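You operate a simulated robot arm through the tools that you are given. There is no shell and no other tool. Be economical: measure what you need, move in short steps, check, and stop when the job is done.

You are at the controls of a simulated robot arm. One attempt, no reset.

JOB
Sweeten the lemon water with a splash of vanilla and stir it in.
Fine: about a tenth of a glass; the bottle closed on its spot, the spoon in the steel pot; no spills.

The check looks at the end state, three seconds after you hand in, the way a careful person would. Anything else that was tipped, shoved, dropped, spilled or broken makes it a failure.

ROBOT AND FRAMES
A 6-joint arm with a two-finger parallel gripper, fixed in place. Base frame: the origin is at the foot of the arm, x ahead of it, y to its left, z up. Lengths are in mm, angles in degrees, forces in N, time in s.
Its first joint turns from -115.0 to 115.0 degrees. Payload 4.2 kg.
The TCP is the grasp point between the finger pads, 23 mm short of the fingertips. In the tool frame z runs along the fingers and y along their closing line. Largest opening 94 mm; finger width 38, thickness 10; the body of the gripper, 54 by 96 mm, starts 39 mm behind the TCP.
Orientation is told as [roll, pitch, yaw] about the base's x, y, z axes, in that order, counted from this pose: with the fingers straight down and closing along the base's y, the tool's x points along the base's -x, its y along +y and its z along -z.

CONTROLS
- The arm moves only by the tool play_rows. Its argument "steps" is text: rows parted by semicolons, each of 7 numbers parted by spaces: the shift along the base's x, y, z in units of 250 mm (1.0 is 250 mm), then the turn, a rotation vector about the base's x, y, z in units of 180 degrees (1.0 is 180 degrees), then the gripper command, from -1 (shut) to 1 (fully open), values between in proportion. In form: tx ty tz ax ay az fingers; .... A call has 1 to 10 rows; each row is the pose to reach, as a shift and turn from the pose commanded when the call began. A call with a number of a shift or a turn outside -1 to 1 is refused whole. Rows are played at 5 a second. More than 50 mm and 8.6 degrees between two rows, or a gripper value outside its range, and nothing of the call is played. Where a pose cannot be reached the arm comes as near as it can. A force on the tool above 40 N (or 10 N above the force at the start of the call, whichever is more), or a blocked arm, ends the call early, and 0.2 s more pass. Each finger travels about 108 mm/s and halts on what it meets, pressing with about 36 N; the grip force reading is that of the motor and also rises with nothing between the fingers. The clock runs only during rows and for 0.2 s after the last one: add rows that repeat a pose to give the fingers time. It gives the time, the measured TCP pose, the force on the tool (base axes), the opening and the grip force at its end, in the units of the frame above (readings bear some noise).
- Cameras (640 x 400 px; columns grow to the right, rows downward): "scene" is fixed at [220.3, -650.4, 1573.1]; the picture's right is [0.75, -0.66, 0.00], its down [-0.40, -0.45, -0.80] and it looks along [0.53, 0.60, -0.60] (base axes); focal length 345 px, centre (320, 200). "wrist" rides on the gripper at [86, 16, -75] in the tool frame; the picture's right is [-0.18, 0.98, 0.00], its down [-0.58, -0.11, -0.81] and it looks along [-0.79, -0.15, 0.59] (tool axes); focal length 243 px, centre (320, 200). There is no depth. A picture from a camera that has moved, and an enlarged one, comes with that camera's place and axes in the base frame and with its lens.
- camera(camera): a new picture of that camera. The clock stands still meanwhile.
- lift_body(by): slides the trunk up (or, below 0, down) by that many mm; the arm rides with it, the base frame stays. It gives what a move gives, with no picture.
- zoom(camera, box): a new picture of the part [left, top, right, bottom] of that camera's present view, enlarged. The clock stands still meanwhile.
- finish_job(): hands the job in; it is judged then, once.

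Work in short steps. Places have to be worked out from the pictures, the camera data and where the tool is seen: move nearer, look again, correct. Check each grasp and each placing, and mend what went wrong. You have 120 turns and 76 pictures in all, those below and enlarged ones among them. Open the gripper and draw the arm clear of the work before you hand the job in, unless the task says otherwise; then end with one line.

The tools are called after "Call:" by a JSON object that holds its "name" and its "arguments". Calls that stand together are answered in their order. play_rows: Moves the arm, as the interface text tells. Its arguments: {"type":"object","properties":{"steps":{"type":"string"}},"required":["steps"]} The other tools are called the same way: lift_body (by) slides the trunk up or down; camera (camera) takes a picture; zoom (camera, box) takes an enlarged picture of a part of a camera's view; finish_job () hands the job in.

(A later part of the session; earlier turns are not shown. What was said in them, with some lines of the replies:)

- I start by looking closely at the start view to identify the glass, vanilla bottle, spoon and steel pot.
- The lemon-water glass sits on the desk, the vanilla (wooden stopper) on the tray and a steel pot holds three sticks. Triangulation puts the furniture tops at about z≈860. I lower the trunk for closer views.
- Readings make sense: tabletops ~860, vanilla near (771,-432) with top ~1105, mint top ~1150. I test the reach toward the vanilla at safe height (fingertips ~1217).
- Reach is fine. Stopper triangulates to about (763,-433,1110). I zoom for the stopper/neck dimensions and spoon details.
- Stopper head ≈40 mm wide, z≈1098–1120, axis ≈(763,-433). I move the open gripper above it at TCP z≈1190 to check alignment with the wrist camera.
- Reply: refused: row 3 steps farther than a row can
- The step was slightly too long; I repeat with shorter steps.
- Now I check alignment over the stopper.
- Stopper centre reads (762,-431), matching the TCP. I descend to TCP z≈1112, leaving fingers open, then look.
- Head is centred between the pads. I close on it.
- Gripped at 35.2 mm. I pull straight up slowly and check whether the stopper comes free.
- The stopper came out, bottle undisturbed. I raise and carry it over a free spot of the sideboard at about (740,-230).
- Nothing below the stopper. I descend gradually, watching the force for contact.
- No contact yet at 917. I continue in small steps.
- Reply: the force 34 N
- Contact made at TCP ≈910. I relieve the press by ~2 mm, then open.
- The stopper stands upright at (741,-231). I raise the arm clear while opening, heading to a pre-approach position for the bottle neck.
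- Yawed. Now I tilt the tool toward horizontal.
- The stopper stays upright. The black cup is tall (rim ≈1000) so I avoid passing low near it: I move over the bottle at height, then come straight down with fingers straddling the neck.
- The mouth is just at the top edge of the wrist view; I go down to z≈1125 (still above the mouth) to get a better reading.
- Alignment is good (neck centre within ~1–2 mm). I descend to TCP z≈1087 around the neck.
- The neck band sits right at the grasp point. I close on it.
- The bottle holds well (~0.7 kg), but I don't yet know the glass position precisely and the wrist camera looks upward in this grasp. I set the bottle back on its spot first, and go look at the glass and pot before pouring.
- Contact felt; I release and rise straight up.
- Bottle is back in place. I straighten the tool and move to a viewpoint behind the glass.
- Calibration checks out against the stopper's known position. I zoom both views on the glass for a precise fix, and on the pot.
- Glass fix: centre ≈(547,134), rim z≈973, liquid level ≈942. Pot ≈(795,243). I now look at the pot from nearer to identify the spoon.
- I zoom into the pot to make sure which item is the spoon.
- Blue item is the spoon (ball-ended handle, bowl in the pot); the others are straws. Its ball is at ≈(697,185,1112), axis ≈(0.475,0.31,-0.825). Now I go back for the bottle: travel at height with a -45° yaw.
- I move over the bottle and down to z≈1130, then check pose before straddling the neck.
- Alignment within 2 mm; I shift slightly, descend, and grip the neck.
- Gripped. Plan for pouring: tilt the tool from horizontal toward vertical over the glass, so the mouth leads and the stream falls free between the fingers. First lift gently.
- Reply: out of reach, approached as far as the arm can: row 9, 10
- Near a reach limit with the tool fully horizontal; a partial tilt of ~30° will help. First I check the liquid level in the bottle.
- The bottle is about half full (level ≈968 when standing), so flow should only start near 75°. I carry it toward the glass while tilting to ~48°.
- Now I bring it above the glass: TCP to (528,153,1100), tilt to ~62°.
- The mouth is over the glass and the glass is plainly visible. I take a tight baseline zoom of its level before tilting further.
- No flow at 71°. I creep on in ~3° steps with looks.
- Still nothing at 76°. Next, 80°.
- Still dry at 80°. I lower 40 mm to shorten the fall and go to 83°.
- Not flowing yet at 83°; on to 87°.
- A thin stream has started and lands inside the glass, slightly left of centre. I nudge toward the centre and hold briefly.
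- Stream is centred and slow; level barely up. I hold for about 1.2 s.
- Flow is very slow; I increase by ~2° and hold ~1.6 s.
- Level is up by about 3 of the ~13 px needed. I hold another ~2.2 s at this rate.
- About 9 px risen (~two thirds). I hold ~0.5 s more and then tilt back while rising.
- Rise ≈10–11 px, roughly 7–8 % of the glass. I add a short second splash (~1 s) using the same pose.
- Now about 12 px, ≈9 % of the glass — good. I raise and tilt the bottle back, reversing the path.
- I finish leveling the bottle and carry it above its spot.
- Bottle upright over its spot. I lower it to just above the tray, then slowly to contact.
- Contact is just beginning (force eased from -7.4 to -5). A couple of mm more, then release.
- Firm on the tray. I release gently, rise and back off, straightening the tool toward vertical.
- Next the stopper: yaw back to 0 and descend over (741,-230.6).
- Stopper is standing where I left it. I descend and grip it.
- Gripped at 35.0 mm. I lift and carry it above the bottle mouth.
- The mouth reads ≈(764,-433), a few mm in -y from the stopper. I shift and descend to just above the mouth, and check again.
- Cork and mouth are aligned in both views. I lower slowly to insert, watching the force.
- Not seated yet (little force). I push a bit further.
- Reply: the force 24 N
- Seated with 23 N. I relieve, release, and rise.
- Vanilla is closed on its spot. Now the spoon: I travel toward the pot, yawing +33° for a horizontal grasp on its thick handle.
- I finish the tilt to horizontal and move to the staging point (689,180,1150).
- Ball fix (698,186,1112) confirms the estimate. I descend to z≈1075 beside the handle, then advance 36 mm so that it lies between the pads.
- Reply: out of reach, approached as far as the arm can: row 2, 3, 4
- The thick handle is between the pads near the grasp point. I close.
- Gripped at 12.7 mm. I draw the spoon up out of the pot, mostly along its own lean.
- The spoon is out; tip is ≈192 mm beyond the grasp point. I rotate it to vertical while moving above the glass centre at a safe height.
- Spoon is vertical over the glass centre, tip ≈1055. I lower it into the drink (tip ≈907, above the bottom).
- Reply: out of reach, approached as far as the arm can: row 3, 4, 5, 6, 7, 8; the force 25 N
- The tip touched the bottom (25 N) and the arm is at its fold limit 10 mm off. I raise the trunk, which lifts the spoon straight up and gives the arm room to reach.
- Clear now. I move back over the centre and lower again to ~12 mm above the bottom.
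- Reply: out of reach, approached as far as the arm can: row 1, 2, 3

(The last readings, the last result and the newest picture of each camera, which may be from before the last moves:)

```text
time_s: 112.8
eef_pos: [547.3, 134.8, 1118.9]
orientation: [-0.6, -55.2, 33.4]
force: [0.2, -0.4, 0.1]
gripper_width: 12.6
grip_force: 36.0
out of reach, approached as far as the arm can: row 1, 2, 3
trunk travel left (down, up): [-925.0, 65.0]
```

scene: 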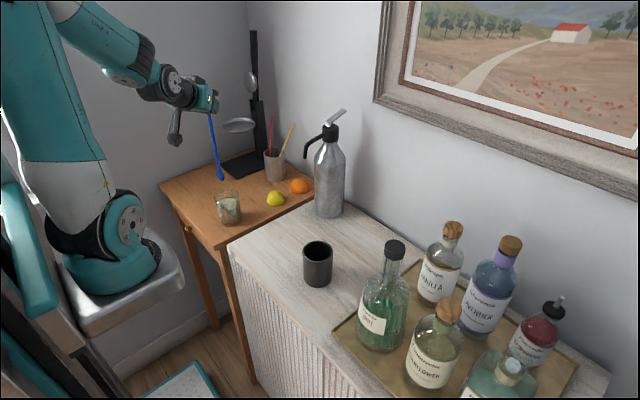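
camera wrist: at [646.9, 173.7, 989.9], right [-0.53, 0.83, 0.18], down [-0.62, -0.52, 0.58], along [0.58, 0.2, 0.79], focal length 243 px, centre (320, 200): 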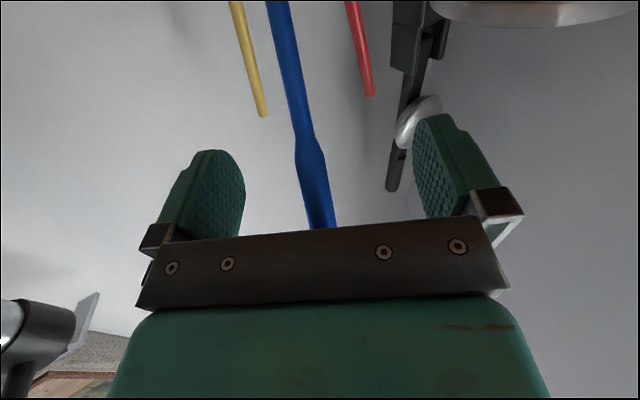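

In position with no contact. I stir in gentle circles of ~11 mm radius.

Call:
{"name": "play_rows", "arguments": {"steps": "0.044 0 0 0 0 0 -1; 0.031 0.031 0 0 0 0 -1; 0 0.044 0 0 0 0 -1; -0.031 0.031 0 0 0 0 -1; -0.044 0 0 0 0 0 -1; -0.031 -0.031 0 0 0 0 -1; 0 -0.044 0 0 0 0 -1; 0.031 -0.031 0 0 0 0 -1; 0.044 0 0 0 0 0 -1; 0 0 0 0 0 0 -1"}}

Call:
{"name": "play_rows", "arguments": {"steps": "0.044 0 0 0 0 0 -1; 0.02 0.04 0 0 0 0 -1; -0.031 0.031 0 0 0 0 -1; -0.04 -0.02 0 0 0 0 -1; 0 -0.044 0 0 0 0 -1; 0.04 -0.02 0 0 0 0 -1; 0.031 0.031 0 0 0 0 -1; -0.02 0.04 0 0 0 0 -1; -0.044 -0.005 0 0 0 0 -1; 0 0 0 0 0 0 -1"}}

Call:
{"name": "play_rows", "arguments": {"steps": "0.044 0 0 0 0 0 -1; 0.02 0.04 0.02 0 0 0 -1; -0.031 0.031 0.03 0 0 0 -1; -0.04 -0.02 0.04 0 0 0 -1; 0 -0.044 0.04 0 0 0 -1; 0.04 -0.02 0.03 0 0 0 -1; 0.031 0.031 0.02 0 0 0 -1; -0.02 0.04 0.01 0 0 0 -1; -0.044 -0.005 0 0 0 0 -1; 0 0 0 0 0 0 -1"}}

Call:
{"name": "zoom", "arguments": {"camera": "scene", "box": [190, 140, 270, 235]}}

```text
time_s: 115.0
eef_pos: [548.6, 135.0, 1118.5]
orientation: [-0.6, -55.3, 33.4]
force: [0.5, 0.1, -0.9]
gripper_width: 12.8
grip_force: 36.2
out of reach, approached as far as the arm can: row 6
trunk travel left (down, up): [-925.0, 65.0]
```

```text
time_s: 117.2
eef_pos: [547.9, 135.5, 1119.6]
orientation: [-0.7, -55.4, 33.5]
force: [-0.5, 0.2, 0.1]
gripper_width: 12.5
grip_force: 36.1
trunk travel left (down, up): [-925.0, 65.0]
```

```text
time_s: 119.4
eef_pos: [547.3, 132.9, 1118.6]
orientation: [-0.6, -55.2, 33.4]
force: [0.1, 1.0, -0.9]
gripper_width: 12.8
grip_force: 36.0
out of reach, approached as far as the arm can: row 4, 9
trunk travel left (down, up): [-925.0, 65.0]
```

```text
4.21 times, centred on (230, 188) of scene
camera zoom: at [220.3, -650.4, 1573.1], right [0.75, -0.66, 0.0], down [-0.4, -0.45, -0.8], along [0.53, 0.6, -0.6], focal length 1452 px, centre (699, 253)
```

zoom: 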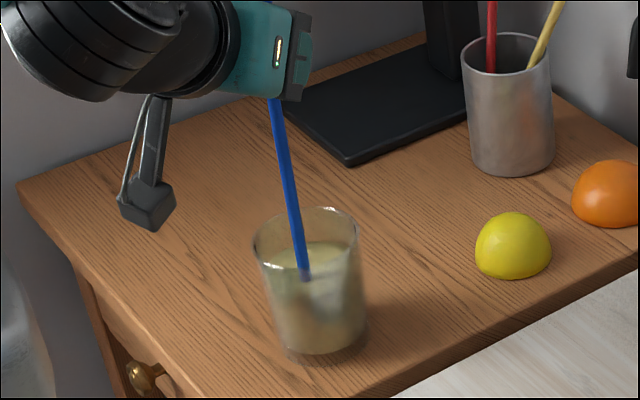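

The mix looks near uniform; two more sets of circles to be sure.

Call:
{"name": "play_rows", "arguments": {"steps": "0.05 0 0.01 0 0 0 -1; 0.025 0.045 0.01 0 0 0 -1; -0.025 0.035 0.01 0 0 0 -1; -0.03 -0.015 0.01 0 0 0 -1; 0.005 -0.044 0.01 0 0 0 -1; 0.045 -0.02 0.01 0 0 0 -1; 0.035 0.031 0.01 0 0 0 -1; -0.015 0.04 0.01 0 0 0 -1; -0.035 -0.005 0.01 0 0 0 -1; 0 0 0.01 0 0 0 -1"}}

Call:
{"name": "play_rows", "arguments": {"steps": "0.05 0 0 0 0 0 -1; 0.025 0.045 0 0 0 0 -1; -0.025 0.035 0 0 0 0 -1; -0.03 -0.015 0 0 0 0 -1; 0.005 -0.044 0 0 0 0 -1; 0.045 -0.02 0 0 0 0 -1; 0.035 0.031 0 0 0 0 -1; -0.015 0.04 0 0 0 0 -1; -0.035 -0.005 0 0 0 0 -1; 0 0 0 0 0 0 -1"}}

Call:
{"name": "play_rows", "arguments": {"steps": "0.01 0 0.02 0 0 0 -1; 0.02 0.01 0.06 0 0 0 -1; 0.02 0.01 0.12 0 0 0 -1; 0.02 0.01 0.18 0 0 0 -1; 0.02 0.01 0.24 0 0 0 -1; 0.02 0.01 0.27 0 0 0 -1; 0.02 0.01 0.27 0 0 0 -1; 0.02 0.01 0.27 0 0 0 -1; 0.02 0.01 0.27 0 0 0 -1; 0.02 0.01 0.27 0 0 0 -1"}}

```text
time_s: 121.6
eef_pos: [547.2, 135.9, 1120.6]
orientation: [-0.6, -55.1, 33.5]
force: [-0.2, -0.5, -0.2]
gripper_width: 12.5
grip_force: 35.7
trunk travel left (down, up): [-925.0, 65.0]
```

```text
time_s: 123.8
eef_pos: [547.3, 134.6, 1121.3]
orientation: [-0.7, -55.2, 33.5]
force: [-0.8, 0.9, -0.9]
gripper_width: 12.8
grip_force: 36.3
trunk travel left (down, up): [-925.0, 65.0]
```

```text
time_s: 126.0
eef_pos: [555.3, 139.8, 1189.9]
orientation: [-0.6, -55.3, 33.4]
force: [0.3, 0.7, 0.3]
gripper_width: 12.6
grip_force: 36.0
out of reach, approached as far as the arm can: row 6, 7, 8, 9, 10
trunk travel left (down, up): [-925.0, 65.0]
```

Spoon tip is above the rim and drained. I move outward and rise, restoring the original lean, to the point where it left the pot.

Call:
{"name": "play_rows", "arguments": {"steps": "0.08 0.015 0.02 0 0 0 -1; 0.18 0.04 0.06 0 0 0 -1; 0.28 0.06 0.1 0.01 -0.016 0 -1; 0.36 0.08 0.14 0.03 -0.0465 0 -1; 0.42 0.09 0.18 0.05 -0.0775 0 -1; 0.44 0.094 0.2 0.07 -0.108 0 -1; 0.44 0.094 0.2 0.09 -0.139 0 -1; 0.44 0.094 0.2 0.1045 -0.1608 0 -1; 0.44 0.094 0.2 0.1045 -0.1608 0 -1"}}

Call:
{"name": "zoom", "arguments": {"camera": "scene", "box": [200, 70, 330, 220]}}

```text
time_s: 128.0
eef_pos: [687.9, 176.5, 1252.7]
orientation: [-30.8, -89.4, 63.4]
force: [0.1, 0.2, 0.2]
gripper_width: 12.8
grip_force: 35.8
out of reach, approached as far as the arm can: row 7, 8, 9
trunk travel left (down, up): [-925.0, 65.0]
```

```text
2.67 times, centred on (265, 145) of scene
camera zoom: at [220.3, -650.4, 1573.1], right [0.75, -0.66, 0.0], down [-0.4, -0.45, -0.8], along [0.53, 0.6, -0.6], focal length 920 px, centre (467, 347)
```

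zoom: 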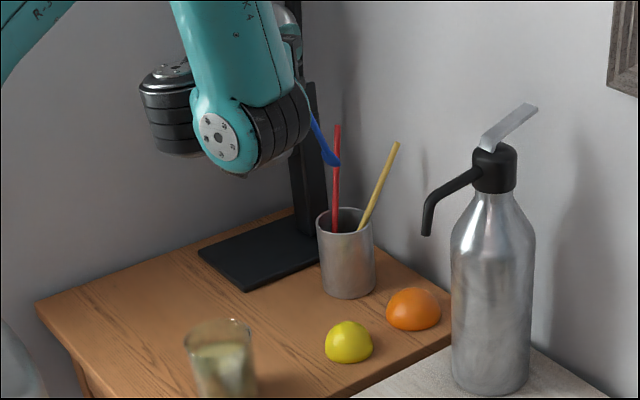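

Spoon is above the pot with its lean restored. I lower it toward the rim between the straws, then look.

Call:
{"name": "play_rows", "arguments": {"steps": "0.02 0.01 -0.06 0 0 0 -1; 0.04 0.02 -0.14 0 0 0 -1; 0.055 0.028 -0.22 0 0 0 -1; 0.068 0.034 -0.3 0 0 0 -1; 0.068 0.034 -0.34 0 0 0 -1; 0.068 0.034 -0.34 0 0 0 -1"}}

Call:
{"name": "zoom", "arguments": {"camera": "scene", "box": [230, 90, 310, 190]}}

```text
time_s: 129.4
eef_pos: [715.4, 193.0, 1170.9]
orientation: [-31.7, -89.6, 64.4]
force: [1.2, 0.1, -0.5]
gripper_width: 12.6
grip_force: 35.7
out of reach, approached as far as the arm can: row 2, 3, 4, 5, 6
trunk travel left (down, up): [-925.0, 65.0]
```

```text
4.00 times, centred on (270, 140) of scene
camera zoom: at [220.3, -650.4, 1573.1], right [0.75, -0.66, 0.0], down [-0.4, -0.45, -0.8], along [0.53, 0.6, -0.6], focal length 1380 px, centre (520, 440)
```

zoom: 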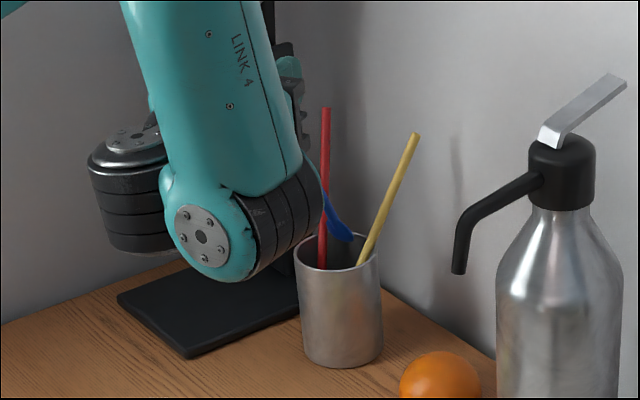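

The tip is at the pot mouth between the straws. I lower in small steps, watching position and force.

Call:
{"name": "play_rows", "arguments": {"steps": "0.01 0.008 -0.04 0 0 0 -1; 0.02 0.016 -0.08 0 0 0 -1; 0.02 0.016 -0.12 0 0 0 -1; 0.02 0.016 -0.12 0 0 0 -1"}}

```text
time_s: 130.4
eef_pos: [719.3, 198.9, 1140.9]
orientation: [-42.8, -89.7, 75.6]
force: [0.5, 0.3, -0.9]
gripper_width: 12.7
grip_force: 36.0
trunk travel left (down, up): [-925.0, 65.0]
```

Reachable now and no contact. I continue straight down toward the original depth.

Call:
{"name": "play_rows", "arguments": {"steps": "0 0.004 -0.05 0 0 0 -1; 0 0.006 -0.1 0 0 0 -1; -0.002 0.008 -0.15 0 0 0 -1; -0.003 0.01 -0.18 0 0 0 -1; -0.003 0.01 -0.18 0 0 0 -1"}}

Call:
{"name": "zoom", "arguments": {"camera": "scene", "box": [230, 90, 310, 190]}}

```text
time_s: 131.6
eef_pos: [721.2, 201.5, 1096.2]
orientation: [-29.3, -89.6, 62.1]
force: [0.0, -0.6, -0.7]
gripper_width: 12.6
grip_force: 36.3
trunk travel left (down, up): [-925.0, 65.0]
```

```text
4.00 times, centred on (270, 140) of scene
camera zoom: at [220.3, -650.4, 1573.1], right [0.75, -0.66, 0.0], down [-0.4, -0.45, -0.8], along [0.53, 0.6, -0.6], focal length 1380 px, centre (520, 440)
```

zoom: 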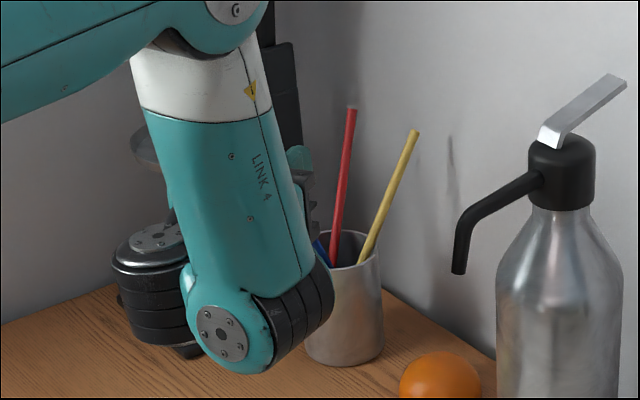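

Spoon is inside the pot; pot unmoved. I lower the last bit until it touches bottom.

Call:
{"name": "play_rows", "arguments": {"steps": "0 0 -0.016 0 0 0 -1; 0 0 -0.032 0 0 0 -1; 0 0 -0.048 0 0 0 -1; 0 0 -0.048 0 0 0 -1"}}

```text
time_s: 132.6
eef_pos: [720.4, 202.6, 1084.0]
orientation: [-31.7, -89.6, 64.5]
force: [-0.8, -1.5, -1.0]
gripper_width: 12.6
grip_force: 36.5
trunk travel left (down, up): [-925.0, 65.0]
```

Call:
{"name": "play_rows", "arguments": {"steps": "0 0 -0.012 0 0 0 -1; 0 0 -0.024 0 0 0 -1; 0 0 -0.032 0 0 0 -1; 0 0 -0.032 0 0 0 -1"}}

```text
time_s: 133.6
eef_pos: [720.5, 201.9, 1076.9]
orientation: [-52.9, -89.7, 85.6]
force: [-1.9, -5.5, 23.0]
gripper_width: 12.9
grip_force: 35.7
out of reach, approached as far as the arm can: row 3, 4
trunk travel left (down, up): [-925.0, 65.0]
```

Bottom contact. I relieve slightly, open, and back off along the approach direction.

Call:
{"name": "play_rows", "arguments": {"steps": "0 0 0.007 0 0 0 -1; 0 0 0.007 0 0 0 -0.7; 0 0 0.007 0 0 0 -0.4; 0 0 0.007 0 0 0 0.3; 0 0 0.007 0 0 0 1; 0 0 0.007 0 0 0 1; -0.034 -0.022 0.007 0 0 0 1; -0.067 -0.043 0.007 0 0 0 1; -0.1 -0.065 0.007 0 0 0 1; -0.134 -0.086 0.007 0 0 0 1"}}

```text
time_s: 135.8
eef_pos: [721.5, 202.7, 1077.6]
orientation: [-34.7, -89.7, 67.5]
force: [0.3, -0.6, -0.4]
gripper_width: 94.0
grip_force: 0.0
out of reach, approached as far as the arm can: row 7, 8, 9, 10
trunk travel left (down, up): [-925.0, 65.0]
```

The arm is at its fold limit so it can't back straight off; room opens up with height. I rise in small steps with a slight backward drift, fingers fully open around the handle.

Call:
{"name": "play_rows", "arguments": {"steps": "-0.008 -0.005 0.03 0 0 0 1; -0.016 -0.01 0.06 0 0 0 1; -0.024 -0.015 0.1 0 0 0 1; -0.032 -0.02 0.14 0 0 0 1; -0.032 -0.02 0.14 0 0 0 1"}}

```text
time_s: 137.0
eef_pos: [720.7, 201.8, 1112.9]
orientation: [-33.7, -89.7, 66.4]
force: [0.2, 0.6, 0.3]
gripper_width: 94.2
grip_force: 0.0
out of reach, approached as far as the arm can: row 3, 4, 5
trunk travel left (down, up): [-925.0, 65.0]
```

No contact force. I continue rising.

Call:
{"name": "play_rows", "arguments": {"steps": "-0.004 -0.003 0.04 0 0 0 1; -0.01 -0.006 0.08 0 0 0 1; -0.016 -0.01 0.14 0 0 0 1; -0.024 -0.015 0.22 0 0 0 1; -0.03 -0.02 0.32 0 0 0 1; -0.05 -0.03 0.45 0 0 0 1; -0.08 -0.05 0.6 0 0 0 1; -0.1 -0.06 0.72 0 0 0 1"}}

```text
time_s: 138.8
eef_pos: [694.1, 190.2, 1292.6]
orientation: [-44.8, -89.6, 77.6]
force: [-0.1, 0.2, 0.7]
gripper_width: 93.9
grip_force: 0.1
trunk travel left (down, up): [-925.0, 65.0]
```

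Clear of the spoon. I fold the tool back to vertical and draw the arm away.

Call:
{"name": "play_rows", "arguments": {"steps": "0 0 0 -0.024 0.0373 0 1; -0.03 -0.05 0 -0.048 0.0746 0 1; -0.08 -0.15 0 -0.072 0.1119 0 1; -0.14 -0.28 0 -0.096 0.1492 0 1; -0.2 -0.42 0 -0.12 0.1865 0 1; -0.28 -0.56 0 -0.144 0.2238 0 1; -0.36 -0.7 0 -0.168 0.2611 0 1; -0.44 -0.84 0 -0.192 0.2984 0 1; -0.5 -0.95 0 -0.216 0.3357 0 1; -0.55 -1 0 -0.24 0.373 0 1"}}

Call:
{"name": "camera", "arguments": {"camera": "scene"}}

```text
time_s: 141.0
eef_pos: [558.4, -60.7, 1294.6]
orientation: [0.0, -9.9, 33.1]
force: [0.3, 0.0, -1.0]
gripper_width: 93.8
grip_force: 0.0
trunk travel left (down, up): [-925.0, 65.0]
```

```text
0 pictures are left
```

scene: 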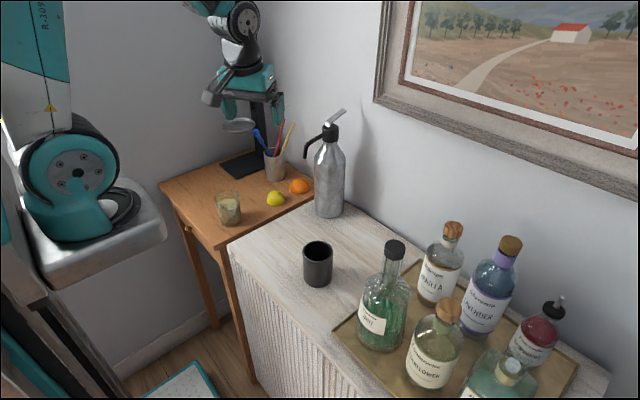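

The last picture shows the spoon back in the steel pot with the straws, the vanilla closed on its spot, the glass in place, no visible spills, and the open gripper clear of everything. I hand in.

Call:
{"name": "finish_job", "arguments": {}}

```text
The job is handed in.
```

I poured about a tenth of a glass of vanilla into the lemon water (judged about 9% from pictures of the level) and stirred it in. The bottle is closed on its spot, the spoon is back in the steel pot, and the last picture shows no spills.
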